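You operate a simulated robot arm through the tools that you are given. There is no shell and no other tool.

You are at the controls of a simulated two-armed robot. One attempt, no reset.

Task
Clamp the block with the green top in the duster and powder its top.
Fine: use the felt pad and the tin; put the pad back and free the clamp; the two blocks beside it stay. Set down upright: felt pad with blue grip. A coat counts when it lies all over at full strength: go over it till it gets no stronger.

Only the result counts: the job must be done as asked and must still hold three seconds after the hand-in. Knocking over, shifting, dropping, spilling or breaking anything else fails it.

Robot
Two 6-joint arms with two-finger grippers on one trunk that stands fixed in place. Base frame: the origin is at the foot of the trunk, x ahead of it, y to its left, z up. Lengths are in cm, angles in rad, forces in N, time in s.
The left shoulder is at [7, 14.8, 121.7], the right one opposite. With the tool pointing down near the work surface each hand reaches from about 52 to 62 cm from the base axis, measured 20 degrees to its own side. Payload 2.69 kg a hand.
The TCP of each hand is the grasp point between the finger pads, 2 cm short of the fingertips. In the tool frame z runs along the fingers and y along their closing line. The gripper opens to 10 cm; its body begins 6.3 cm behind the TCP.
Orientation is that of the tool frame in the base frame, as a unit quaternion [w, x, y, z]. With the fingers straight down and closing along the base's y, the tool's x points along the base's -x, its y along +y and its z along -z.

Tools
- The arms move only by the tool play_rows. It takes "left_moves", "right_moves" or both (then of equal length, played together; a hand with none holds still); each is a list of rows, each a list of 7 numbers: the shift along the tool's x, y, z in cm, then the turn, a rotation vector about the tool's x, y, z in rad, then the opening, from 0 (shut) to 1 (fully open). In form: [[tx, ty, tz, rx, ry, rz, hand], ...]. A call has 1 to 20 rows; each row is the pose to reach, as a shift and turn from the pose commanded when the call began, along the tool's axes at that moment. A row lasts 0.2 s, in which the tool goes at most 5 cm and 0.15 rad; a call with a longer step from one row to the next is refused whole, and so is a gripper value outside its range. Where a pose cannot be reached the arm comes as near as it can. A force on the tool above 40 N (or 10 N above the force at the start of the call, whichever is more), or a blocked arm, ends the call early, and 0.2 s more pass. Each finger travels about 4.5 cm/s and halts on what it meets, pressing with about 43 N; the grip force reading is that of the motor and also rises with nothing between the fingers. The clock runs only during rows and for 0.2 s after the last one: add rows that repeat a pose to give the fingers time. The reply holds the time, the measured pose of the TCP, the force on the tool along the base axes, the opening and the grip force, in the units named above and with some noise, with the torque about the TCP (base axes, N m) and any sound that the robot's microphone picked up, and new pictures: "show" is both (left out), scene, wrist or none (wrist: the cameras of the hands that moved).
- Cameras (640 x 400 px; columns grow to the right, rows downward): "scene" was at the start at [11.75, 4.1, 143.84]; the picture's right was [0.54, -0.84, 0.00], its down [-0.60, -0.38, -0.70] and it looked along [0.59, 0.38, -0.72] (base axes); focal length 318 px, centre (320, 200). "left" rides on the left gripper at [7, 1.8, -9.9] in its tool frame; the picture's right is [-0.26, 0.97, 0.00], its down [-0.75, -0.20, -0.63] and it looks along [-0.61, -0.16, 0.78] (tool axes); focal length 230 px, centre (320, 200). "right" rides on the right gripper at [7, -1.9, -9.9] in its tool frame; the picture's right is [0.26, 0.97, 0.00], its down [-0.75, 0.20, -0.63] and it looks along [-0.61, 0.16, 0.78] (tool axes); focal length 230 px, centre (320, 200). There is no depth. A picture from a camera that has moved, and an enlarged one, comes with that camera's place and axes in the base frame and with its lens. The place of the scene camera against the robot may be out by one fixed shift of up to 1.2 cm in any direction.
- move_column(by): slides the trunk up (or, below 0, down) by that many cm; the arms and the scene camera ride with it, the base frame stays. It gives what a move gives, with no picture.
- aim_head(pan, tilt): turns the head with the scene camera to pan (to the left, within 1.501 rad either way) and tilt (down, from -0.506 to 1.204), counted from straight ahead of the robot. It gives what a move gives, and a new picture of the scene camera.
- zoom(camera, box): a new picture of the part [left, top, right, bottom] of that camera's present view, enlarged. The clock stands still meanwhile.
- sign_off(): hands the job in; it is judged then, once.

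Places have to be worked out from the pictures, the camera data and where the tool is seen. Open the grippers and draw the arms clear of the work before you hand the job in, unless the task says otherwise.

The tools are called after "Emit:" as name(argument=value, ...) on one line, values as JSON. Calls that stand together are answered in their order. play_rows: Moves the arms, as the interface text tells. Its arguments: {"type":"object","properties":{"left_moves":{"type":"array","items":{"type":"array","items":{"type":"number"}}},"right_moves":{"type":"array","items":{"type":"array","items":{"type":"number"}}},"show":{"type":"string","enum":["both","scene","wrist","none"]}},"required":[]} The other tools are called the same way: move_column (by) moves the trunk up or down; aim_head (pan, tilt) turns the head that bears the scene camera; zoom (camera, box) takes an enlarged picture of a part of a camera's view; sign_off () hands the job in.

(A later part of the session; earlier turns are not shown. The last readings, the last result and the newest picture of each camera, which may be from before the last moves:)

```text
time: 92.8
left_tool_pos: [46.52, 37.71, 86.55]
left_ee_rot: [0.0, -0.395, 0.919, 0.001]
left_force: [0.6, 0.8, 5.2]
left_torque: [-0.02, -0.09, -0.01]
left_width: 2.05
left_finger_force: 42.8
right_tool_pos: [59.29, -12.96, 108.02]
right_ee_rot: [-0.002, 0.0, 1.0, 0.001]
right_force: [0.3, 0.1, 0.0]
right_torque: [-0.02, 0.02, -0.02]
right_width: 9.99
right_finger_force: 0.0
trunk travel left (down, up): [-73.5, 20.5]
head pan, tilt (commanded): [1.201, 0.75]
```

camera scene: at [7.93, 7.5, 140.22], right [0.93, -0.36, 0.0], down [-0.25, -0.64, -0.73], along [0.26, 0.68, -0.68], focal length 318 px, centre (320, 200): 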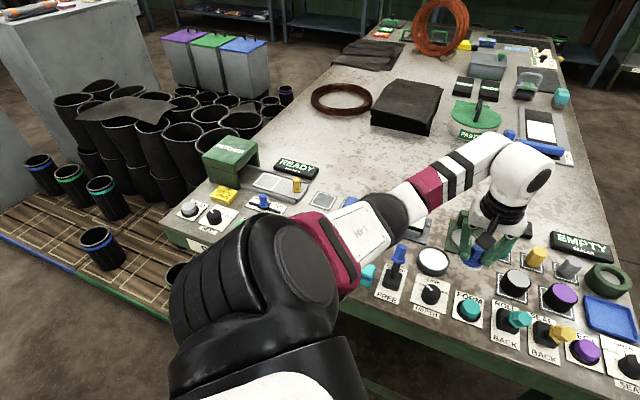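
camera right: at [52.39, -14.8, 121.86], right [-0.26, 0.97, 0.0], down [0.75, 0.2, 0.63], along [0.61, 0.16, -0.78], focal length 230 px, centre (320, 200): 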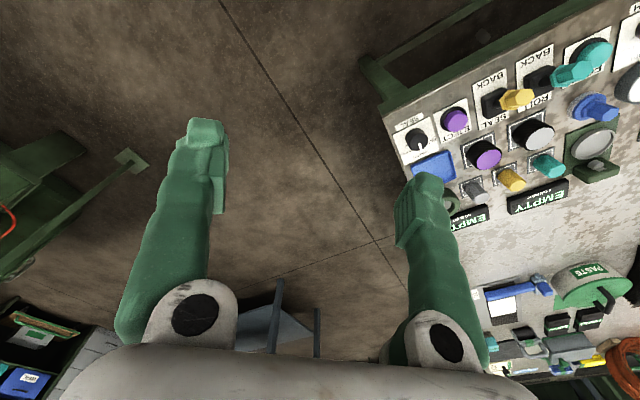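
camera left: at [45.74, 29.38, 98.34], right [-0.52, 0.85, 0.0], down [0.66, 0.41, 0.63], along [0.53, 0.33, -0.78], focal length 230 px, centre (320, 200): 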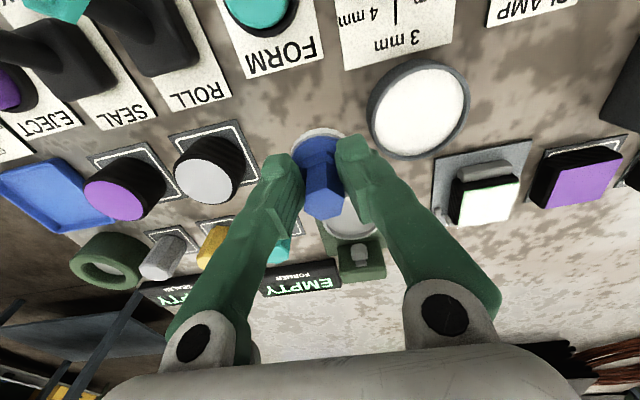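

Contact made; I press a little, swirl, lift and travel to above the block's near edge.

Emit:
play_rows(left_moves=[[0, 0, 0.1, 0, 0, 0, 0.1], [0.4, 0, 0.1, 0, 0, 0, 0.1], [0, 0.4, 0.1, 0, 0, 0, 0.1], [-0.4, 0, 0.1, 0, 0, 0, 0.1], [0, -0.4, 0.1, 0, 0, 0, 0.1], [0, 0, 0.1, 0, 0, 0, 0.1], [0, 0, -1, 0, 0, 0, 0.1], [0, 0, -2.2, 0, 0, 0, 0.1], [-2, 1.5, -2.2, 0, 0, 0, 0.1], [-4, 3, -2.2, 0, 0, 0, 0.1], [-6, 4.5, -2.2, 0, 0, 0, 0.1], [-8, 5.9, -2.2, 0, 0, 0, 0.1], [-8, 5.9, -1.5, 0, 0, 0, 0.1], [-8, 5.9, -0.85, 0, 0, 0, 0.1], [-8, 5.9, -0.85, 0, 0, 0, 0.1]], show="wrist")

Emit:
zoom(camera="left", box=[240, 80, 400, 200])

Emit:
zoom(camera="scene", box=[385, 190, 455, 242])

```text
time: 96.0
left_tool_pos: [47.46, 47.63, 87.31]
left_ee_rot: [-0.003, -0.394, 0.919, 0.001]
left_force: [-0.4, 0.7, 0.9]
left_torque: [-0.01, 0.0, 0.01]
left_width: 2.03
left_finger_force: 43.1
right_tool_pos: [59.42, -12.94, 107.99]
right_ee_rot: [-0.002, 0.0, 1.0, 0.0]
right_force: [1.0, 0.5, -0.2]
right_torque: [-0.03, 0.02, -0.01]
right_width: 10.0
right_finger_force: 0.0
trunk travel left (down, up): [-73.5, 20.5]
head pan, tilt (commanded): [1.201, 0.75]
camera left: at [41.55, 43.94, 97.29], right [-0.52, 0.85, 0.0], down [0.66, 0.41, 0.63], along [0.53, 0.33, -0.78], focal length 230 px, centre (320, 200)
```

left: 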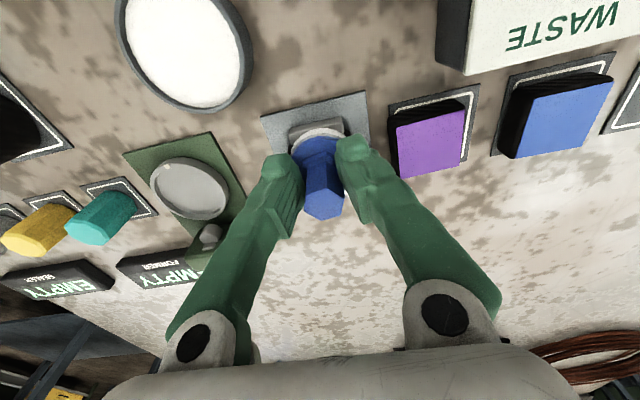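

```text
3.33 times, centred on (320, 140) of left
camera zoom: at [41.55, 43.94, 97.29], right [-0.52, 0.85, 0.0], down [0.66, 0.41, 0.63], along [0.53, 0.33, -0.78], focal length 767 px, centre (320, 400)
```

zoom: 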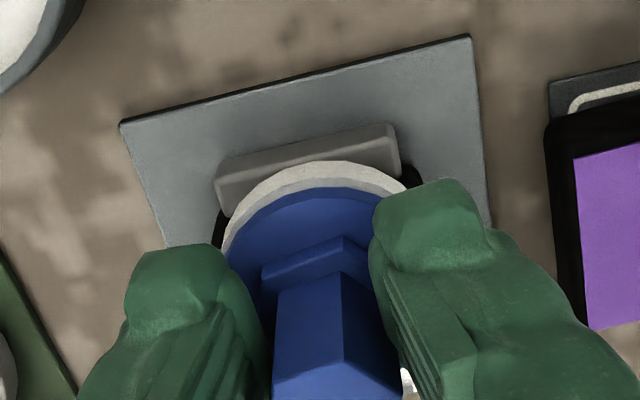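

```text
7.69 times, centred on (420, 216) of scene
camera zoom: at [7.95, 7.51, 140.22], right [0.93, -0.36, 0.0], down [-0.25, -0.64, -0.73], along [0.26, 0.68, -0.68], focal length 2444 px, centre (-449, 77)
```

zoom: 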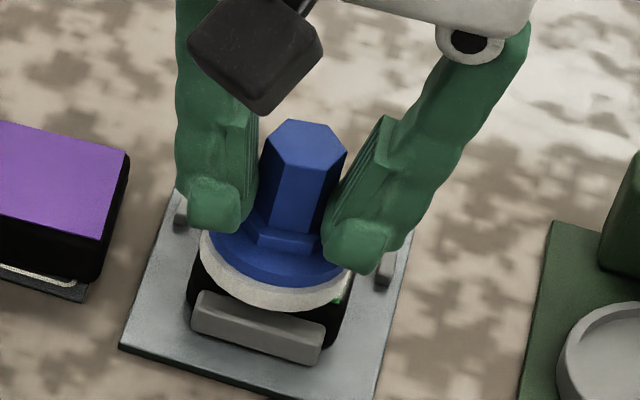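

The pad now straddles the near edge with its centre just inside it. I touch down.

Emit:
play_rows(left_moves=[[0, 0, 0.1, 0, 0, 0, 0.1], [0, 0, 0.2, 0, 0, 0, 0.1]], show="none")

Emit:
play_rows(left_moves=[[-0.1, 0, 0.04, 0, 0, 0, 0.1], [-0.2, 0, 0.08, 0, 0, 0, 0.1]], show="none")

```text
time: 96.6
left_tool_pos: [47.6, 47.69, 87.15]
left_ee_rot: [-0.001, -0.395, 0.919, 0.001]
left_force: [0.3, 0.1, -0.3]
left_torque: [-0.01, -0.02, 0.0]
left_width: 2.05
left_finger_force: 42.8
right_tool_pos: [59.28, -12.97, 107.91]
right_ee_rot: [-0.002, 0.001, 1.0, 0.0]
right_force: [-0.1, 0.1, 0.5]
right_torque: [0.01, 0.0, -0.03]
right_width: 10.0
right_finger_force: 0.0
trunk travel left (down, up): [-73.5, 20.5]
head pan, tilt (commanded): [1.201, 0.75]
```

```text
time: 97.2
left_tool_pos: [47.72, 47.77, 87.16]
left_ee_rot: [-0.001, -0.395, 0.918, 0.001]
left_force: [-2.4, -0.4, 2.2]
left_torque: [-0.03, 0.06, -0.01]
left_width: 2.04
left_finger_force: 42.4
right_tool_pos: [59.33, -13.04, 107.95]
right_ee_rot: [-0.002, 0.0, 1.0, 0.0]
right_force: [-0.4, 0.3, 0.0]
right_torque: [-0.02, 0.02, 0.0]
right_width: 9.99
right_finger_force: 0.0
trunk travel left (down, up): [-73.5, 20.5]
head pan, tilt (commanded): [1.201, 0.75]
```

Light contact. I rub slowly along the near edge out to both corners, with slight pressure.

Emit:
play_rows(left_moves=[[0, 0, 0.06, 0, 0, 0, 0.1], [0, -0.6, 0.06, 0, 0, 0, 0.1], [0, -1.2, 0.06, 0, 0, 0, 0.1], [0, -1.7, 0.06, 0, 0, 0, 0.1], [0, -1.1, 0.06, 0, 0, 0, 0.1], [0, -0.5, 0.06, 0, 0, 0, 0.1], [0, 0.1, 0.06, 0, 0, 0, 0.1], [0, 0.7, 0.06, 0, 0, 0, 0.1], [0, 1.3, 0.06, 0, 0, 0, 0.1], [0, 1.7, 0.06, 0, 0, 0, 0.1], [0, 1, 0.06, 0, 0, 0, 0.1], [0, 0.3, 0.06, 0, 0, 0, 0.1], [0, -0.4, 0.06, 0, 0, 0, 0.1], [0, -1.1, 0.06, 0, 0, 0, 0.1], [0, -1.7, 0.06, 0, 0, 0, 0.1], [-0.9, -1.7, 0.06, 0, 0, 0, 0.1], [-0.9, -0.6, 0.06, 0, 0, 0, 0.1], [-0.9, 0.6, 0.06, 0, 0, 0, 0.1], [-0.9, 1.7, 0.06, 0, 0, 0, 0.1], [-0.9, 0, 0.06, 0, 0, 0, 0.1]], show="none")

Emit:
play_rows(left_moves=[[0, 0, -0.8, 0, 0, 0, 0.1], [2.4, -1.5, -1.6, 0, 0, 0, 0.1], [4.8, -2.9, -1.6, 0, 0, 0, 0.1], [7.2, -4.4, -1.6, 0, 0, 0, 0.1], [9, -6.8, -1.6, 0, 0, 0, 0.1], [9, -10, -1.6, 0, 0, 0, 0.1], [9, -13, -1.6, 0, 0, 0, 0.1], [9, -13, -1.6, 0, 0, 0, 0.1]], show="wrist")

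Emit:
zoom(camera="left", box=[430, 140, 550, 230])

```text
time: 101.4
left_tool_pos: [48.51, 48.57, 87.18]
left_ee_rot: [-0.002, -0.394, 0.919, 0.001]
left_force: [-0.4, 0.5, -0.4]
left_torque: [-0.02, 0.02, -0.01]
left_width: 2.04
left_finger_force: 43.4
right_tool_pos: [59.43, -12.99, 107.94]
right_ee_rot: [-0.003, 0.0, 1.0, 0.001]
right_force: [1.0, -0.5, -0.7]
right_torque: [0.04, 0.01, 0.0]
right_width: 9.97
right_finger_force: 0.0
trunk travel left (down, up): [-73.5, 20.5]
head pan, tilt (commanded): [1.201, 0.75]
```

```text
time: 103.2
left_tool_pos: [51.74, 32.82, 88.83]
left_ee_rot: [-0.003, -0.395, 0.918, 0.002]
left_force: [0.4, 0.0, -0.5]
left_torque: [-0.01, -0.04, -0.03]
left_width: 2.03
left_finger_force: 43.1
right_tool_pos: [59.26, -12.91, 107.92]
right_ee_rot: [-0.002, -0.001, 1.0, 0.0]
right_force: [0.2, 1.3, -0.2]
right_torque: [0.01, 0.0, 0.02]
right_width: 9.99
right_finger_force: 0.0
trunk travel left (down, up): [-73.5, 20.5]
head pan, tilt (commanded): [1.201, 0.75]
camera left: at [45.63, 29.19, 98.72], right [-0.52, 0.85, 0.0], down [0.66, 0.41, 0.63], along [0.53, 0.33, -0.78], focal length 230 px, centre (320, 200)
```

left: 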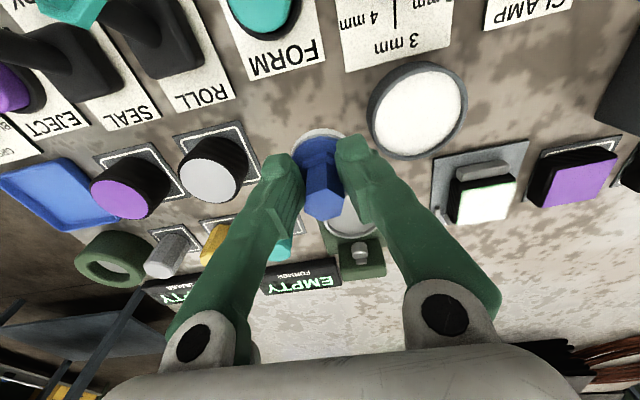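

```text
4.44 times, centred on (490, 185) of left
camera zoom: at [45.63, 29.19, 98.72], right [-0.52, 0.85, 0.0], down [0.66, 0.41, 0.63], along [0.53, 0.33, -0.78], focal length 1022 px, centre (-436, 267)
```

zoom: 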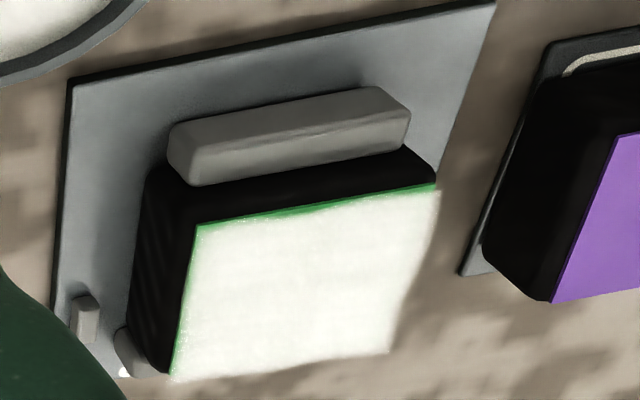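

I zoom on the near edge again to compare.

Emit:
zoom(camera="left", box=[455, 172, 525, 228])

Emit:
zoom(camera="left", box=[460, 175, 495, 203])

Emit:
zoom(camera="left", box=[485, 172, 520, 200])

```text
7.14 times, centred on (490, 200) of left
camera zoom: at [45.63, 29.19, 98.72], right [-0.52, 0.85, 0.0], down [0.66, 0.41, 0.63], along [0.53, 0.33, -0.78], focal length 1643 px, centre (-894, 200)
```

zoom: 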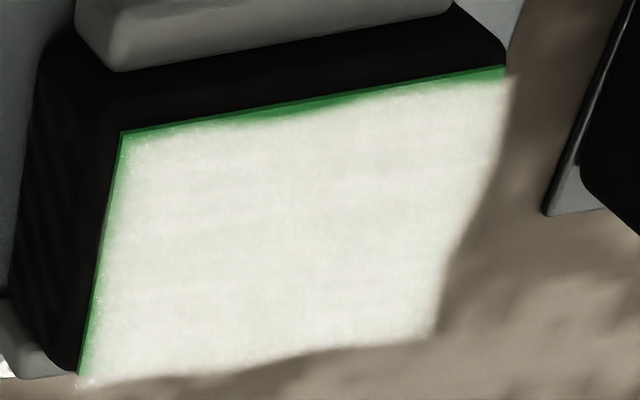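

```text
14.29 times, centred on (478, 189) of left
camera zoom: at [45.63, 29.19, 98.72], right [-0.52, 0.85, 0.0], down [0.66, 0.41, 0.63], along [0.53, 0.33, -0.78], focal length 3287 px, centre (-1930, 357)
```

zoom: 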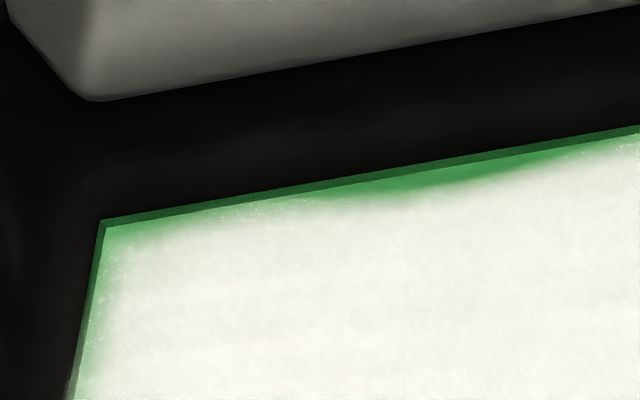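

```text
14.29 times, centred on (502, 186) of left
camera zoom: at [45.63, 29.19, 98.72], right [-0.52, 0.85, 0.0], down [0.66, 0.41, 0.63], along [0.53, 0.33, -0.78], focal length 3287 px, centre (-2287, 400)
```

zoom: 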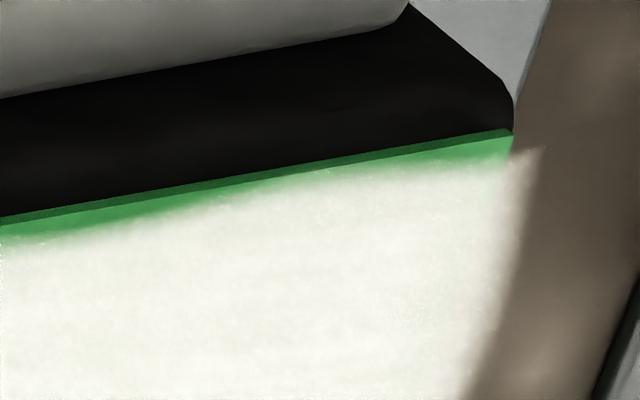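

The bare strip looks unchanged, so the later passes didn't deposit there. I check how the pad sits in the grip (tilt, load) from the scene camera.

Emit:
zoom(camera="scene", box=[440, 215, 510, 267])

Emit:
zoom(camera="left", box=[270, 110, 370, 230])

```text
7.69 times, centred on (475, 241) of scene
camera zoom: at [7.9, 7.52, 140.22], right [0.93, -0.36, 0.0], down [-0.25, -0.64, -0.73], along [0.26, 0.68, -0.68], focal length 2444 px, centre (-872, -115)
```

zoom: 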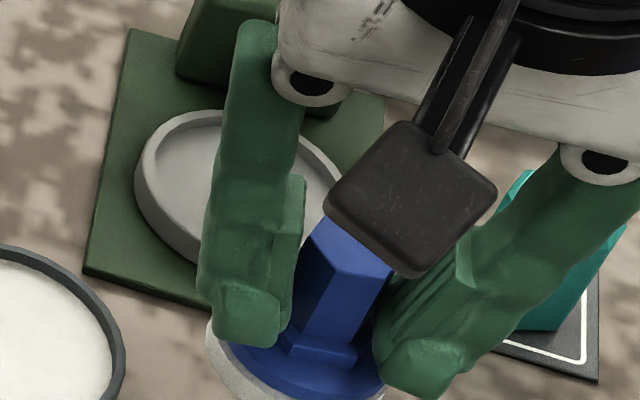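

```text
3.33 times, centred on (320, 170) of left
camera zoom: at [45.63, 29.19, 98.72], right [-0.52, 0.85, 0.0], down [0.66, 0.41, 0.63], along [0.53, 0.33, -0.78], focal length 767 px, centre (320, 300)
```

zoom: 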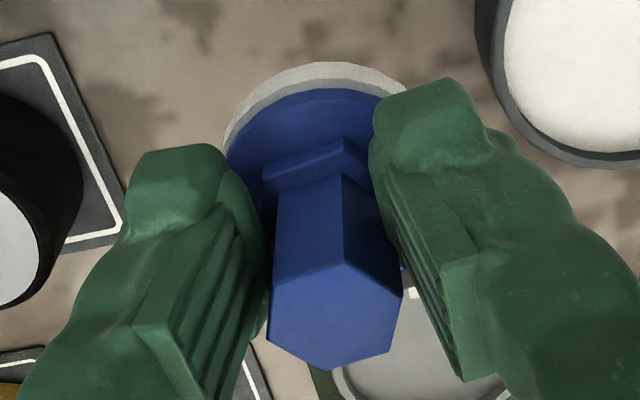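

I look closer at the post's uprightness in the grip.

Emit:
zoom(camera="scene", box=[455, 235, 495, 265])

Emit:
zoom(camera="right", box=[400, 60, 640, 260])

```text
13.33 times, centred on (475, 250) of scene
camera zoom: at [7.9, 7.52, 140.22], right [0.93, -0.36, 0.0], down [-0.25, -0.64, -0.73], along [0.26, 0.68, -0.68], focal length 4236 px, centre (-1747, -467)
```

zoom: 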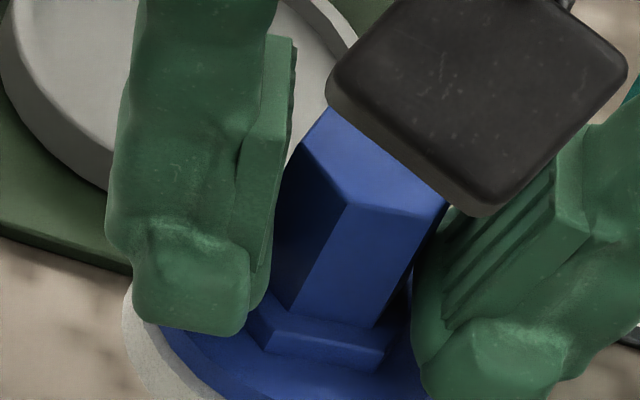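

```text
2.00 times, centred on (520, 160) of right
camera zoom: at [52.33, -14.8, 117.87], right [-0.26, 0.97, 0.0], down [0.75, 0.2, 0.63], along [0.61, 0.16, -0.78], focal length 460 px, centre (-80, 280)
```

zoom: 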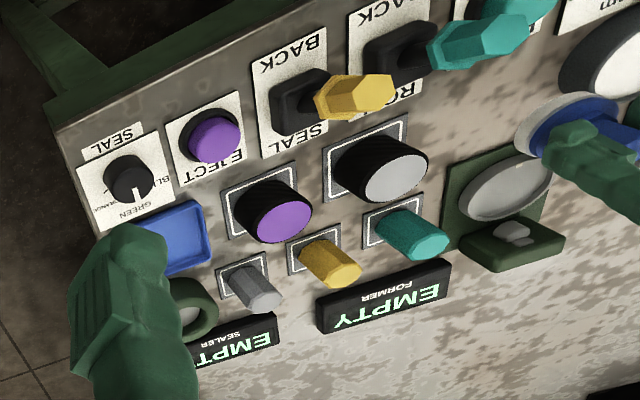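

The post stays vertical sideways; most likely the pad is pitched a little so its near rim rides high (dragging outward did that). I reload, finishing with a drag toward the robot inside the tin to level it.

Emit:
play_rows(left_moves=[[0.1, 2.5, 0, 0, 0, 0, 0.1], [0.3, 5, 0, 0, 0, 0, 0.1], [0.4, 7.1, 0, 0, 0, 0, 0.1], [0.4, 7.1, 0.8, 0, 0, 0, 0.1], [0.4, 7.1, 1.6, 0, 0, 0, 0.1], [0.4, 7.1, 2.1, 0, 0, 0, 0.1], [0.4, 7.1, 2.25, 0, 0, 0, 0.1]], show="none")

Emit:
play_rows(left_moves=[[0, 0, 0.08, 0, 0, 0, 0.1], [0, 0, 0.16, 0, 0, 0, 0.1]], show="none")

```text
time: 104.8
left_tool_pos: [46.1, 37.45, 86.39]
left_ee_rot: [-0.001, -0.394, 0.919, 0.001]
left_force: [0.6, 1.4, 2.3]
left_torque: [0.03, 0.0, 0.01]
left_width: 2.03
left_finger_force: 42.8
right_tool_pos: [59.32, -12.94, 108.02]
right_ee_rot: [-0.001, -0.001, 1.0, 0.001]
right_force: [0.1, -0.8, 0.8]
right_torque: [0.01, -0.02, 0.0]
right_width: 10.0
right_finger_force: 0.0
trunk travel left (down, up): [-73.5, 20.5]
head pan, tilt (commanded): [1.201, 0.75]
```

```text
time: 105.4
left_tool_pos: [46.08, 37.53, 86.58]
left_ee_rot: [0.001, -0.395, 0.919, 0.001]
left_force: [2.1, 3.5, 13.5]
left_torque: [0.14, -0.05, -0.01]
left_width: 2.04
left_finger_force: 42.8
right_tool_pos: [59.03, -13.01, 107.97]
right_ee_rot: [-0.001, 0.0, 1.0, 0.001]
right_force: [1.0, -1.4, -0.5]
right_torque: [-0.02, 0.05, -0.01]
right_width: 10.0
right_finger_force: 0.1
trunk travel left (down, up): [-73.5, 20.5]
head pan, tilt (commanded): [1.201, 0.75]
```

13.5 N in the powder. I swirl, finish dragging toward the robot, lift and travel to above the block centre.

Emit:
play_rows(left_moves=[[0, 0.4, 0, 0, 0, 0, 0.1], [-0.4, 0, 0, 0, 0, 0, 0.1], [0, -0.4, 0, 0, 0, 0, 0.1], [-0.4, 0, 0, 0, 0, 0, 0.1], [0, 0, 0, 0, 0, 0, 0.1], [0.4, 0, 0, 0, 0, 0, 0.1], [0.4, 0, -1.1, 0, 0, 0, 0.1], [0.4, 0, -2.3, 0, 0, 0, 0.1], [-2.1, 1.5, -2.3, 0, 0, 0, 0.1], [-4.6, 2.9, -2.3, 0, 0, 0, 0.1], [-7.2, 4.4, -2.3, 0, 0, 0, 0.1], [-9.9, 5.8, -2.3, 0, 0, 0, 0.1], [-9.9, 5.8, -1.6, 0, 0, 0, 0.1], [-9.9, 5.8, -0.95, 0, 0, 0, 0.1], [-9.9, 5.8, -0.95, 0, 0, 0, 0.1]], show="wrist")

Emit:
zoom(camera="left", box=[240, 80, 400, 200])

Emit:
zoom(camera="scene", box=[395, 195, 445, 233])

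```text
time: 108.6
left_tool_pos: [48.55, 48.73, 87.22]
left_ee_rot: [-0.002, -0.395, 0.919, 0.002]
left_force: [1.1, -0.5, -0.6]
left_torque: [0.01, 0.0, 0.01]
left_width: 2.05
left_finger_force: 42.9
right_tool_pos: [59.32, -12.95, 107.95]
right_ee_rot: [-0.002, 0.0, 1.0, 0.001]
right_force: [-0.5, -0.1, 0.5]
right_torque: [-0.02, 0.04, -0.01]
right_width: 10.0
right_finger_force: 0.1
trunk travel left (down, up): [-73.5, 20.5]
head pan, tilt (commanded): [1.201, 0.75]
camera left: at [42.61, 45.0, 97.2], right [-0.52, 0.85, 0.0], down [0.66, 0.41, 0.63], along [0.53, 0.33, -0.78], focal length 230 px, centre (320, 200)
```

left: 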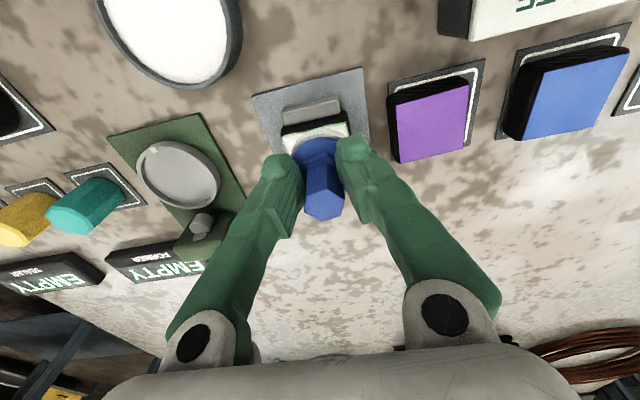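

```text
3.33 times, centred on (320, 140) of left
camera zoom: at [42.61, 45.0, 97.2], right [-0.52, 0.85, 0.0], down [0.66, 0.41, 0.63], along [0.53, 0.33, -0.78], focal length 767 px, centre (320, 400)
```

zoom: 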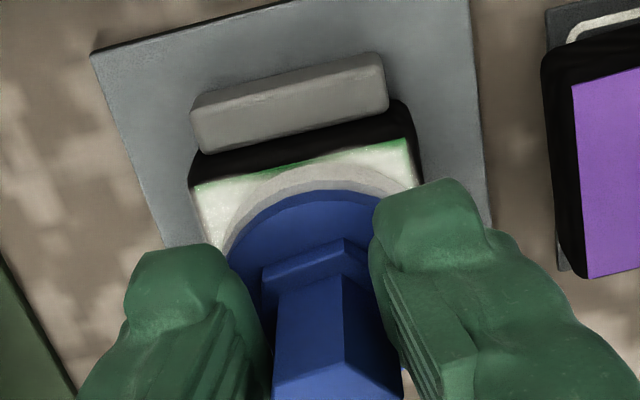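

```text
10.53 times, centred on (420, 214) of scene
camera zoom: at [7.96, 7.5, 140.22], right [0.93, -0.36, 0.0], down [-0.25, -0.64, -0.73], along [0.26, 0.68, -0.68], focal length 3344 px, centre (-733, 53)
```

zoom: 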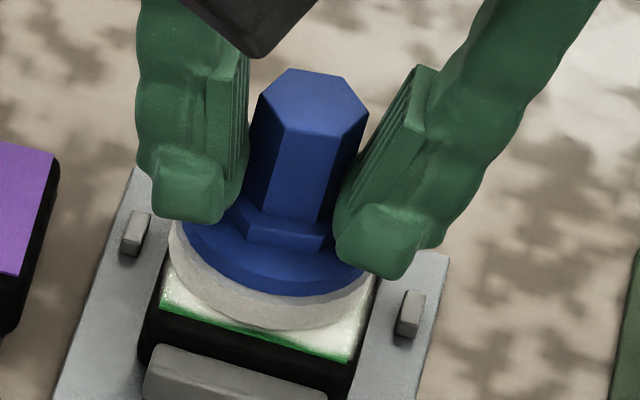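

The pad is now centred on the block with its near rim right at the block's near edge. I touch down.

Emit:
play_rows(left_moves=[[0, 0, 0.1, 0, 0, 0, 0.1], [0, 0, 0.2, 0, 0, 0, 0.1]], show="none")

Emit:
play_rows(left_moves=[[0, 0, 0.06, 0, 0, 0, 0.1], [0, 0, 0.1, 0, 0, 0, 0.1]], show="none")

```text
time: 109.2
left_tool_pos: [48.64, 48.67, 87.2]
left_ee_rot: [-0.002, -0.395, 0.919, 0.001]
left_force: [-0.7, 1.1, 4.0]
left_torque: [0.06, -0.02, 0.03]
left_width: 2.04
left_finger_force: 43.4
right_tool_pos: [59.26, -12.96, 107.97]
right_ee_rot: [-0.002, -0.001, 1.0, 0.0]
right_force: [0.4, -0.6, 0.3]
right_torque: [0.01, 0.02, 0.01]
right_width: 10.01
right_finger_force: 0.0
trunk travel left (down, up): [-73.5, 20.5]
head pan, tilt (commanded): [1.201, 0.75]
```

```text
time: 109.8
left_tool_pos: [48.61, 48.63, 87.18]
left_ee_rot: [-0.001, -0.396, 0.918, 0.002]
left_force: [-2.2, 0.1, 6.9]
left_torque: [0.03, -0.02, 0.01]
left_width: 2.04
left_finger_force: 43.6
right_tool_pos: [59.3, -12.96, 108.01]
right_ee_rot: [-0.001, 0.001, 1.0, 0.001]
right_force: [-0.1, -0.2, 0.9]
right_torque: [0.02, -0.01, 0.03]
right_width: 10.01
right_finger_force: 0.0
trunk travel left (down, up): [-73.5, 20.5]
head pan, tilt (commanded): [1.201, 0.75]
```

7 N at the centre. I drag toward the near edge while tipping the pad very slightly near-side down, then rub along that edge.

Emit:
play_rows(left_moves=[[0.5, 0, 0.02, 0, -0.01, 0, 0.1], [1.0, 0, 0.04, 0, -0.02, 0, 0.1], [1.5, 0, 0.06, 0, -0.03, 0, 0.1], [1.5, -0.6, 0.06, 0, -0.03, 0, 0.1], [1.5, -1.2, 0.06, 0, -0.03, 0, 0.1], [1.5, -1.7, 0.06, 0, -0.03, 0, 0.1], [1.5, -1.1, 0.06, 0, -0.03, 0, 0.1], [1.5, -0.5, 0.06, 0, -0.03, 0, 0.1], [1.5, 0, 0.06, 0, -0.03, 0, 0.1]], show="none")

Emit:
play_rows(left_moves=[[0, 0.6, 0, 0, 0, 0, 0.1], [0, 1.2, 0, 0, 0, 0, 0.1], [0, 1.7, 0, 0, 0, 0, 0.1], [0, 1.1, 0, 0, 0, 0, 0.1], [0, 0.5, 0, 0, 0, 0, 0.1], [0, 0, 0, 0, 0, 0, 0.1], [0, -0.6, 0, 0, 0, 0, 0.1], [0, 0.2, 0, 0, 0, 0, 0.1], [0, 0, 0, 0, 0, 0, 0.1]], show="wrist")

Emit:
zoom(camera="left", box=[240, 80, 400, 200])

```text
time: 111.8
left_tool_pos: [47.5, 47.79, 87.08]
left_ee_rot: [0.013, -0.395, 0.919, 0.006]
left_force: [4.1, -6.6, 10.6]
left_torque: [-0.33, -0.23, 0.02]
left_width: 2.03
left_finger_force: 42.5
right_tool_pos: [59.03, -12.87, 107.97]
right_ee_rot: [-0.001, -0.001, 1.0, 0.002]
right_force: [0.0, 0.0, -0.2]
right_torque: [0.03, -0.03, 0.03]
right_width: 9.99
right_finger_force: 0.0
trunk travel left (down, up): [-73.5, 20.5]
head pan, tilt (commanded): [1.201, 0.75]
```

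```text
time: 113.8
left_tool_pos: [47.61, 47.57, 86.93]
left_ee_rot: [0.012, -0.396, 0.918, 0.007]
left_force: [4.2, -4.2, 7.8]
left_torque: [-0.22, -0.22, 0.01]
left_width: 2.05
left_finger_force: 42.8
right_tool_pos: [59.23, -12.79, 107.93]
right_ee_rot: [-0.001, -0.002, 1.0, 0.001]
right_force: [-0.4, 0.2, -1.4]
right_torque: [-0.02, 0.0, 0.0]
right_width: 9.98
right_finger_force: 0.1
trunk travel left (down, up): [-73.5, 20.5]
head pan, tilt (commanded): [1.201, 0.75]
camera left: at [41.38, 43.65, 96.75], right [-0.53, 0.85, 0.01], down [0.65, 0.39, 0.65], along [0.55, 0.35, -0.76], focal length 230 px, centre (320, 200)
```

left: 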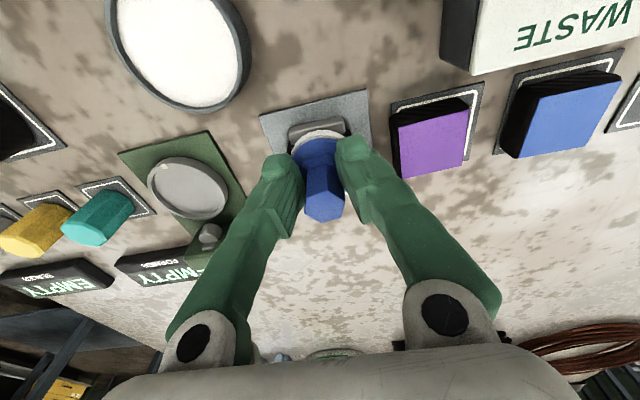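

```text
3.33 times, centred on (320, 140) of left
camera zoom: at [41.38, 43.65, 96.75], right [-0.53, 0.85, 0.01], down [0.65, 0.39, 0.65], along [0.55, 0.35, -0.76], focal length 767 px, centre (320, 400)
```

zoom: 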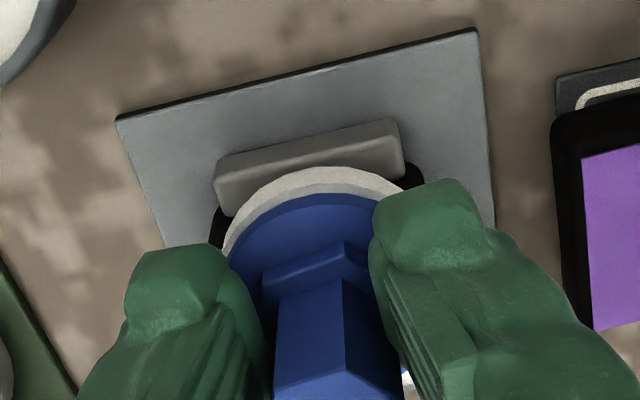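

Good pressure was held throughout. I lift slightly, un-tip, and shift outward a bit so the wrist camera can see the near edge.

Emit:
play_rows(left_moves=[[0, 0, -0.5, 0, 0, 0, 0.1], [-0.8, 0, -0.8, 0, 0.015, 0, 0.1], [-1.8, 0, -0.8, 0, 0.03, 0, 0.1], [-1.8, 0, -0.8, 0, 0.03, 0, 0.1]], show="wrist")

Emit:
zoom(camera="left", box=[270, 90, 370, 165])

Emit:
zoom(camera="scene", box=[395, 195, 445, 233])

```text
time: 114.8
left_tool_pos: [49.13, 49.1, 87.65]
left_ee_rot: [-0.002, -0.395, 0.919, 0.001]
left_force: [0.0, -0.9, -0.2]
left_torque: [0.01, -0.01, 0.01]
left_width: 2.03
left_finger_force: 43.0
right_tool_pos: [59.29, -12.98, 108.02]
right_ee_rot: [-0.001, 0.0, 1.0, 0.0]
right_force: [0.3, 0.4, 0.1]
right_torque: [-0.02, 0.02, 0.0]
right_width: 10.0
right_finger_force: 0.0
trunk travel left (down, up): [-73.5, 20.5]
head pan, tilt (commanded): [1.201, 0.75]
camera left: at [43.11, 45.29, 97.67], right [-0.52, 0.85, 0.0], down [0.66, 0.41, 0.63], along [0.53, 0.33, -0.78], focal length 230 px, centre (320, 200)
```

left: 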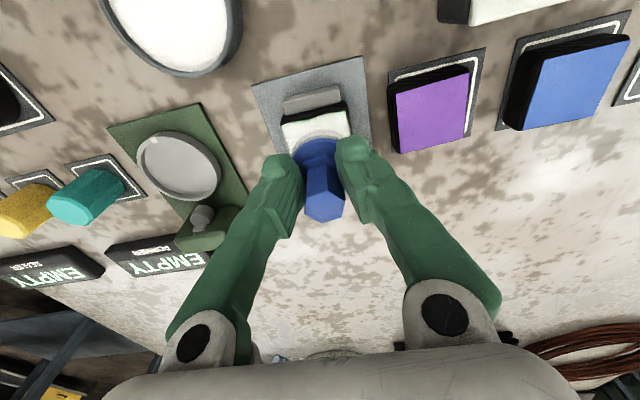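

```text
5.33 times, centred on (320, 128) of left
camera zoom: at [43.11, 45.29, 97.67], right [-0.52, 0.85, 0.0], down [0.66, 0.41, 0.63], along [0.53, 0.33, -0.78], focal length 1227 px, centre (320, 587)
```

zoom: 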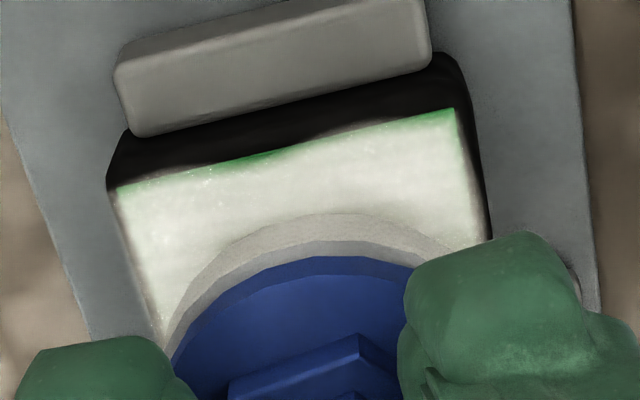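

```text
10.53 times, centred on (420, 214) of scene
camera zoom: at [7.93, 7.55, 140.22], right [0.93, -0.36, 0.0], down [-0.25, -0.64, -0.73], along [0.26, 0.68, -0.68], focal length 3344 px, centre (-733, 53)
```

zoom: 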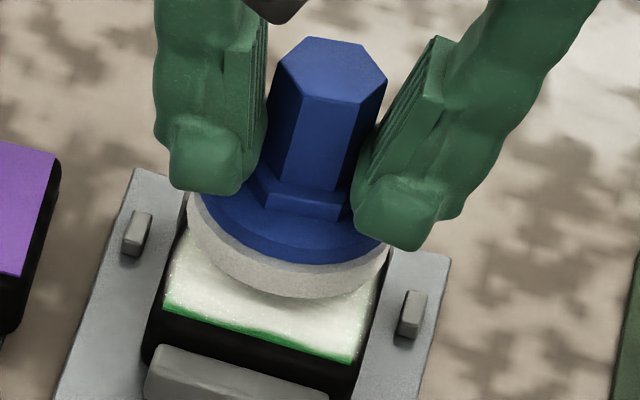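

The strip is unchanged, oddly. As a test I place the pad's centre almost right at the near edge and rub there, then look again.

Emit:
play_rows(left_moves=[[0.9, 0, 0, 0, 0, 0, 0.1], [1.8, 0, 0, 0, 0, 0, 0.1], [2.5, 0, 0, 0, 0, 0, 0.1], [2.5, 0, 0.35, 0, 0, 0, 0.1], [2.5, 0, 0.5, 0, 0, 0, 0.1]], show="none")

Emit:
play_rows(left_moves=[[0, 0, 0.06, 0, 0, 0, 0.1], [0, 0, 0.12, 0, 0, 0, 0.1]], show="scene")

Emit:
zoom(camera="scene", box=[395, 195, 445, 233])

```text
time: 116.0
left_tool_pos: [47.28, 47.08, 87.07]
left_ee_rot: [-0.002, -0.395, 0.919, 0.0]
left_force: [-0.2, -0.3, 0.0]
left_torque: [0.01, -0.01, 0.01]
left_width: 2.04
left_finger_force: 43.0
right_tool_pos: [59.18, -12.93, 107.9]
right_ee_rot: [-0.002, 0.0, 1.0, 0.0]
right_force: [-0.2, 0.2, -0.1]
right_torque: [0.06, -0.03, 0.03]
right_width: 10.0
right_finger_force: 0.1
trunk travel left (down, up): [-73.5, 20.5]
head pan, tilt (commanded): [1.201, 0.75]
```

```text
time: 116.6
left_tool_pos: [47.36, 47.2, 86.99]
left_ee_rot: [-0.002, -0.395, 0.918, 0.001]
left_force: [0.3, -0.3, 0.0]
left_torque: [0.03, 0.02, -0.01]
left_width: 2.06
left_finger_force: 43.2
right_tool_pos: [59.24, -12.96, 107.99]
right_ee_rot: [-0.002, -0.001, 1.0, 0.0]
right_force: [-0.3, -0.8, -1.2]
right_torque: [0.0, 0.01, -0.02]
right_width: 10.01
right_finger_force: 0.0
trunk travel left (down, up): [-73.5, 20.5]
head pan, tilt (commanded): [1.201, 0.75]
camera scene: at [7.95, 7.5, 140.22], right [0.93, -0.36, 0.0], down [-0.25, -0.64, -0.73], along [0.26, 0.68, -0.68], focal length 318 px, centre (320, 200)
```

scene: 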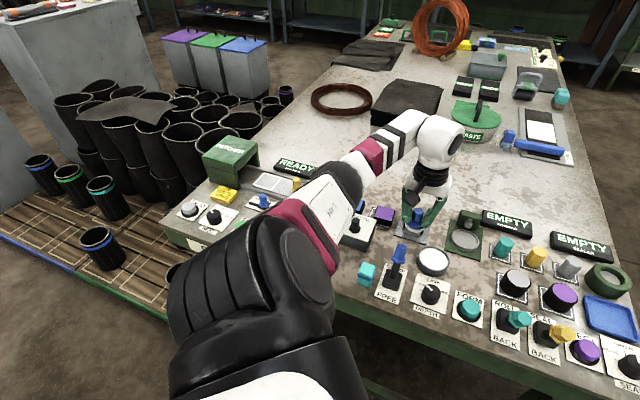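

```text
10.53 times, centred on (420, 214) of scene
camera zoom: at [7.95, 7.5, 140.22], right [0.93, -0.36, 0.0], down [-0.25, -0.64, -0.73], along [0.26, 0.68, -0.68], focal length 3344 px, centre (-733, 53)
```

zoom: 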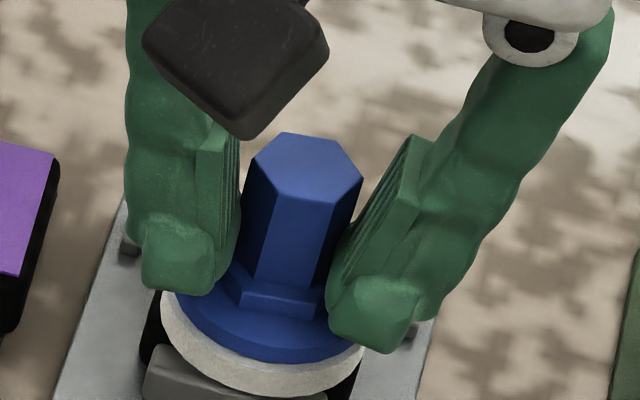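

No contact yet even slightly lower than before, so I continue down in small steps until the pad touches here.

Emit:
play_rows(left_moves=[[0, 0, 0.08, 0, 0, 0, 0.1], [0, 0, 0.15, 0, 0, 0, 0.1]], show="none")

Emit:
play_rows(left_moves=[[0, 0, 0.06, 0, 0, 0, 0.1], [0, 0, 0.12, 0, 0, 0, 0.1]], show="none")

```text
time: 117.2
left_tool_pos: [47.31, 47.14, 86.91]
left_ee_rot: [0.0, -0.394, 0.919, 0.001]
left_force: [0.8, 0.5, 4.7]
left_torque: [0.1, -0.07, 0.01]
left_width: 2.04
left_finger_force: 43.0
right_tool_pos: [59.38, -12.95, 107.99]
right_ee_rot: [-0.002, 0.0, 1.0, 0.001]
right_force: [0.1, 0.4, 0.2]
right_torque: [0.01, 0.0, 0.04]
right_width: 10.01
right_finger_force: 0.0
trunk travel left (down, up): [-73.5, 20.5]
head pan, tilt (commanded): [1.201, 0.75]
```

```text
time: 117.8
left_tool_pos: [47.32, 47.13, 87.03]
left_ee_rot: [0.0, -0.395, 0.919, 0.002]
left_force: [2.9, 2.8, 12.4]
left_torque: [0.24, -0.28, 0.0]
left_width: 2.06
left_finger_force: 43.4
right_tool_pos: [59.21, -13.07, 107.96]
right_ee_rot: [-0.001, 0.0, 1.0, 0.002]
right_force: [-0.4, -0.6, -0.1]
right_torque: [0.01, 0.01, -0.01]
right_width: 9.99
right_finger_force: 0.1
trunk travel left (down, up): [-73.5, 20.5]
head pan, tilt (commanded): [1.201, 0.75]
```

Solid contact (12 N) centred right at the near edge region. I rub along the edge and then look.

Emit:
play_rows(left_moves=[[0, -0.5, -0.02, 0, 0, 0, 0.1], [0, -1, -0.02, 0, 0, 0, 0.1], [0, -1.5, -0.02, 0, 0, 0, 0.1], [0, -1, -0.02, 0, 0, 0, 0.1], [0, -0.5, -0.02, 0, 0, 0, 0.1], [0, 0, -0.02, 0, 0, 0, 0.1], [0, 0.5, -0.02, 0, 0, 0, 0.1], [0, 1, -0.02, 0, 0, 0, 0.1], [0, 1.5, -0.02, 0, 0, 0, 0.1], [0, 1, -0.02, 0, 0, 0, 0.1], [0, 0.5, -0.02, 0, 0, 0, 0.1], [0, 0, -0.02, 0, 0, 0, 0.1]], show="none")

Emit:
play_rows(left_moves=[[0, 0, -0.8, 0, 0, 0, 0.1], [-1.5, 0, -1, 0, 0, 0, 0.1], [-3, 0, -1, 0, 0, 0, 0.1], [-3, 0, -1, 0, 0, 0, 0.1]], show="wrist")

Emit:
zoom(camera="left", box=[270, 90, 370, 165])

Emit:
zoom(camera="scene", box=[395, 195, 445, 233])

```text
time: 120.4
left_tool_pos: [47.15, 46.99, 86.89]
left_ee_rot: [-0.001, -0.394, 0.919, 0.002]
left_force: [-7.1, 6.7, 13.7]
left_torque: [0.42, 0.14, 0.12]
left_width: 2.04
left_finger_force: 43.4
right_tool_pos: [59.05, -13.26, 108.07]
right_ee_rot: [0.0, 0.003, 1.0, 0.0]
right_force: [0.6, 0.4, 0.0]
right_torque: [0.0, 0.0, 0.01]
right_width: 10.01
right_finger_force: 0.1
trunk travel left (down, up): [-73.5, 20.5]
head pan, tilt (commanded): [1.201, 0.75]
```

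```text
time: 121.4
left_tool_pos: [49.42, 49.17, 87.8]
left_ee_rot: [-0.002, -0.394, 0.919, 0.002]
left_force: [-0.2, 0.5, -0.6]
left_torque: [0.02, 0.0, 0.01]
left_width: 2.05
left_finger_force: 43.3
right_tool_pos: [59.3, -12.88, 107.94]
right_ee_rot: [-0.002, 0.002, 1.0, 0.0]
right_force: [-0.3, 0.0, 0.2]
right_torque: [0.02, 0.01, -0.01]
right_width: 10.02
right_finger_force: 0.1
trunk travel left (down, up): [-73.5, 20.5]
head pan, tilt (commanded): [1.201, 0.75]
camera left: at [43.46, 45.43, 97.69], right [-0.52, 0.85, 0.0], down [0.66, 0.41, 0.63], along [0.53, 0.33, -0.78], focal length 230 px, centre (320, 200)
```

left: 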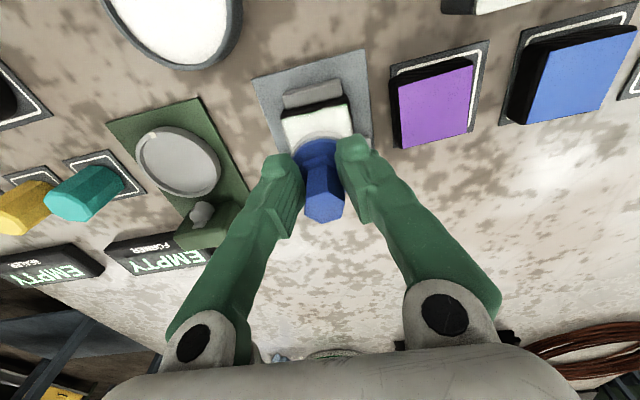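

```text
5.33 times, centred on (320, 128) of left
camera zoom: at [43.46, 45.43, 97.69], right [-0.52, 0.85, 0.0], down [0.66, 0.41, 0.63], along [0.53, 0.33, -0.78], focal length 1227 px, centre (320, 587)
```

zoom: 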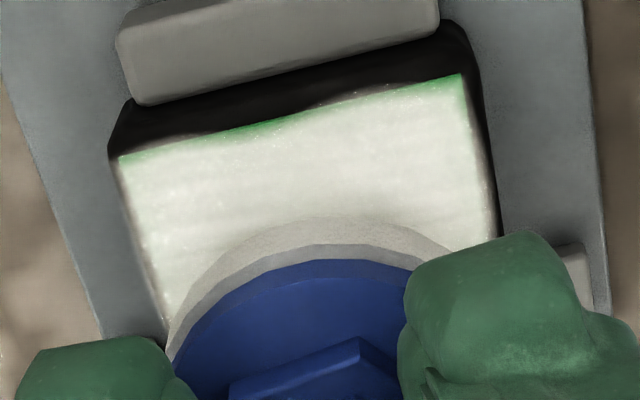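

```text
10.53 times, centred on (420, 214) of scene
camera zoom: at [7.96, 7.48, 140.22], right [0.93, -0.36, 0.0], down [-0.25, -0.64, -0.73], along [0.26, 0.68, -0.68], focal length 3344 px, centre (-733, 53)
```

zoom: 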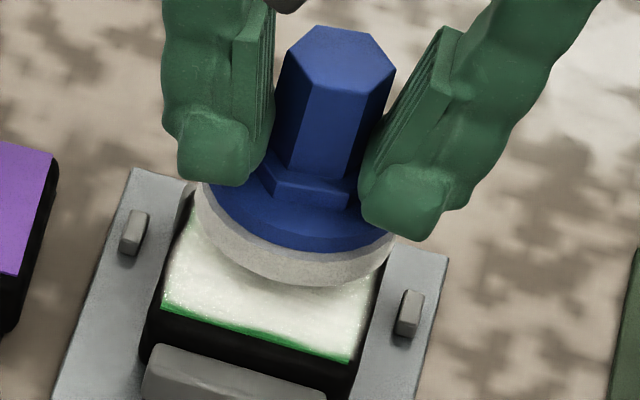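

The effective footprint of the felt seems only ~1 cm around its centre, so edges need the pad's centre brought close to them. I reload for careful line-by-line passes.

Emit:
play_rows(left_moves=[[0, 0, -1, 0, 0, 0, 0.1], [2.7, -1.5, -1, 0, 0, 0, 0.1], [5.4, -3, -1, 0, 0, 0, 0.1], [8, -4.4, -1, 0, 0, 0, 0.1], [10.6, -5.9, -1, 0, 0, 0, 0.1], [10.6, -5.9, -0.2, 0, 0, 0, 0.1], [10.6, -5.9, 0.6, 0, 0, 0, 0.1], [10.6, -5.9, 1.1, 0, 0, 0, 0.1], [10.6, -5.9, 1.3, 0, 0, 0, 0.1]], show="none")

Emit:
play_rows(left_moves=[[0, 0, 0.08, 0, 0, 0, 0.1], [0, 0, 0.15, 0, 0, 0, 0.1]], show="scene")

Emit:
zoom(camera="scene", box=[385, 195, 485, 270])

```text
time: 123.4
left_tool_pos: [46.35, 37.66, 86.39]
left_ee_rot: [-0.002, -0.395, 0.919, 0.001]
left_force: [-0.3, 0.4, -0.8]
left_torque: [0.01, -0.03, 0.0]
left_width: 2.05
left_finger_force: 42.6
right_tool_pos: [59.3, -12.91, 108.01]
right_ee_rot: [-0.002, 0.001, 1.0, 0.0]
right_force: [-0.7, -0.7, 0.4]
right_torque: [-0.03, 0.02, 0.03]
right_width: 9.99
right_finger_force: 0.0
trunk travel left (down, up): [-73.5, 20.5]
head pan, tilt (commanded): [1.201, 0.75]
```

```text
time: 124.0
left_tool_pos: [46.4, 37.61, 86.34]
left_ee_rot: [-0.003, -0.395, 0.919, 0.0]
left_force: [-0.2, 0.1, -0.1]
left_torque: [0.03, 0.0, 0.0]
left_width: 2.01
left_finger_force: 42.8
right_tool_pos: [59.28, -12.91, 107.76]
right_ee_rot: [-0.002, -0.001, 1.0, 0.001]
right_force: [-0.1, 0.0, -1.0]
right_torque: [0.01, 0.0, -0.04]
right_width: 9.97
right_finger_force: 0.1
trunk travel left (down, up): [-73.5, 20.5]
head pan, tilt (commanded): [1.201, 0.75]
camera scene: at [7.96, 7.5, 140.22], right [0.93, -0.36, 0.0], down [-0.25, -0.64, -0.73], along [0.26, 0.68, -0.68], focal length 318 px, centre (320, 200)
```

scene: 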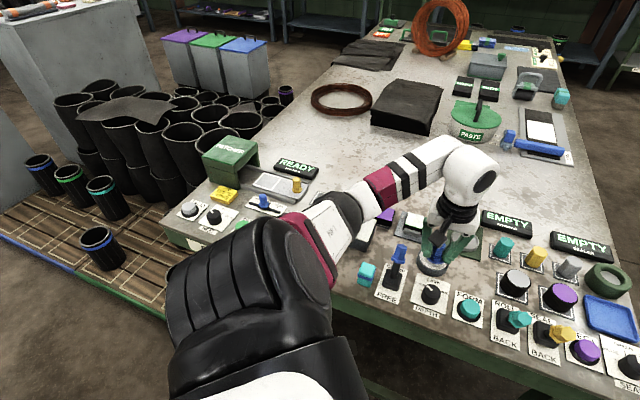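

```text
5.33 times, centred on (435, 232) of scene
camera zoom: at [7.96, 7.5, 140.22], right [0.93, -0.36, 0.0], down [-0.25, -0.64, -0.73], along [0.26, 0.68, -0.68], focal length 1694 px, centre (-293, 27)
```

zoom: 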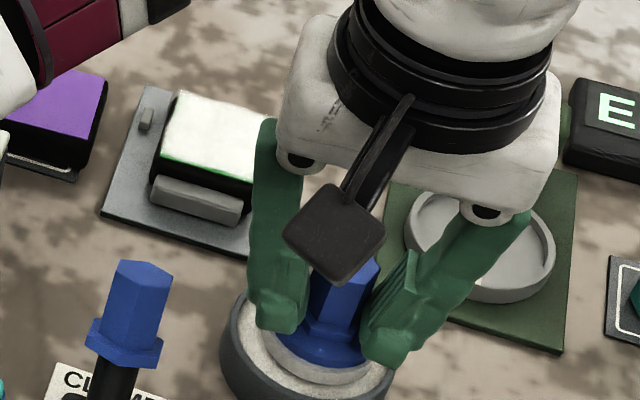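

Not yet touching the powder (the pad has slid up a little in the grip). I go further down.

Emit:
play_rows(left_moves=[[0, 0, 0.08, 0, 0, 0, 0.1], [0, 0, 0.15, 0, 0, 0, 0.1]], show="none")

Emit:
play_rows(left_moves=[[0, 0, 0.06, 0, 0, 0, 0.1], [0, 0, 0.12, 0, 0, 0, 0.1]], show="none")

```text
time: 124.6
left_tool_pos: [46.29, 37.56, 86.37]
left_ee_rot: [-0.001, -0.394, 0.919, 0.001]
left_force: [2.6, 1.5, 7.4]
left_torque: [-0.02, -0.11, 0.01]
left_width: 2.05
left_finger_force: 43.1
right_tool_pos: [59.21, -12.96, 107.97]
right_ee_rot: [-0.002, 0.0, 1.0, 0.001]
right_force: [0.3, 0.4, -0.4]
right_torque: [0.01, 0.04, -0.01]
right_width: 10.0
right_finger_force: 0.1
trunk travel left (down, up): [-73.5, 20.5]
head pan, tilt (commanded): [1.201, 0.75]
```

```text
time: 125.2
left_tool_pos: [46.16, 37.6, 86.24]
left_ee_rot: [0.0, -0.395, 0.919, 0.001]
left_force: [4.8, 4.0, 16.9]
left_torque: [0.14, -0.14, 0.01]
left_width: 2.06
left_finger_force: 42.8
right_tool_pos: [59.13, -13.09, 107.98]
right_ee_rot: [-0.001, 0.001, 1.0, 0.0]
right_force: [0.4, 0.4, -0.8]
right_torque: [-0.01, 0.04, 0.0]
right_width: 10.03
right_finger_force: 0.1
trunk travel left (down, up): [-73.5, 20.5]
head pan, tilt (commanded): [1.201, 0.75]
```

Pressed with 17 N. A short swirl, then lift and travel to the near-edge line.

Emit:
play_rows(left_moves=[[0, 0.3, -0.05, 0, 0, 0, 0.1], [-0.3, 0, -0.05, 0, 0, 0, 0.1], [0, -0.3, -0.05, 0, 0, 0, 0.1], [0.3, 0, -0.05, 0, 0, 0, 0.1], [0, 0, -0.05, 0, 0, 0, 0.1], [0, 0, -1.2, 0, 0, 0, 0.1], [0, 0, -2.5, 0, 0, 0, 0.1], [-2, 1.5, -2.5, 0, 0, 0, 0.1], [-4, 2.9, -2.5, 0, 0, 0, 0.1], [-6, 4.4, -2.5, 0, 0, 0, 0.1], [-7.9, 5.8, -2.5, 0, 0, 0, 0.1], [-7.9, 5.8, -1.7, 0, 0, 0, 0.1], [-7.9, 5.8, -1.1, 0, 0, 0, 0.1], [-7.9, 5.8, -1.1, 0, 0, 0, 0.1]], show="wrist")

Emit:
zoom(camera="left", box=[240, 80, 400, 200])

Emit:
zoom(camera="scene", box=[395, 195, 445, 233])

```text
time: 128.2
left_tool_pos: [47.34, 47.45, 87.03]
left_ee_rot: [-0.002, -0.395, 0.919, 0.001]
left_force: [0.1, 0.2, 0.2]
left_torque: [0.02, -0.01, -0.01]
left_width: 2.04
left_finger_force: 42.9
right_tool_pos: [59.31, -12.97, 108.11]
right_ee_rot: [-0.002, 0.0, 1.0, 0.0]
right_force: [0.5, 0.6, 0.2]
right_torque: [0.0, -0.02, -0.02]
right_width: 10.0
right_finger_force: 0.1
trunk travel left (down, up): [-73.5, 20.5]
head pan, tilt (commanded): [1.201, 0.75]
camera left: at [41.4, 43.54, 97.05], right [-0.52, 0.85, 0.0], down [0.66, 0.41, 0.63], along [0.53, 0.33, -0.78], focal length 230 px, centre (320, 200)
```

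left: 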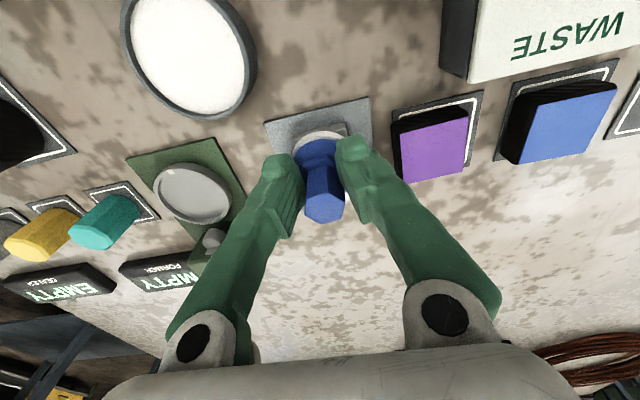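

```text
3.33 times, centred on (320, 140) of left
camera zoom: at [41.4, 43.54, 97.05], right [-0.52, 0.85, 0.0], down [0.66, 0.41, 0.63], along [0.53, 0.33, -0.78], focal length 767 px, centre (320, 400)
```

zoom: 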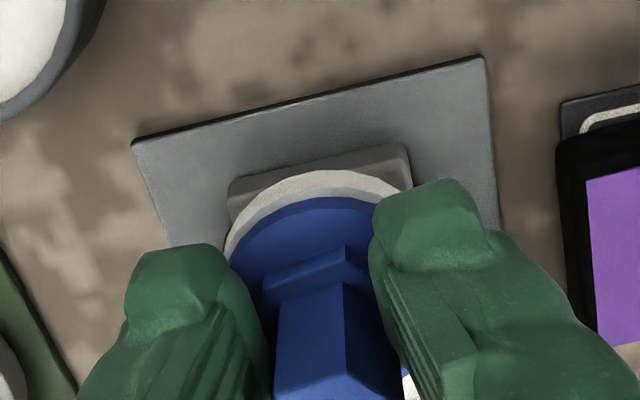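

```text
10.53 times, centred on (420, 214) of scene
camera zoom: at [7.95, 7.52, 140.22], right [0.93, -0.36, 0.0], down [-0.25, -0.64, -0.73], along [0.26, 0.68, -0.68], focal length 3344 px, centre (-733, 53)
```

zoom: 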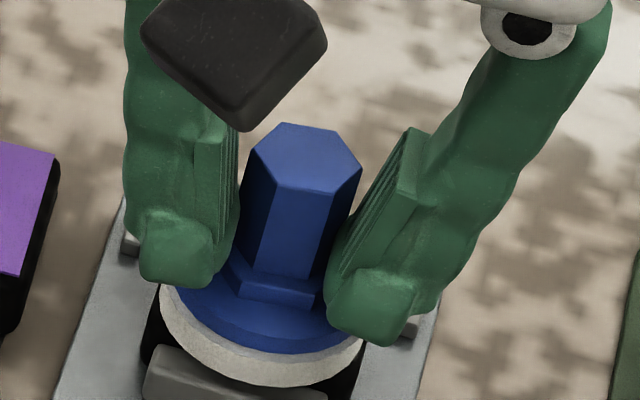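

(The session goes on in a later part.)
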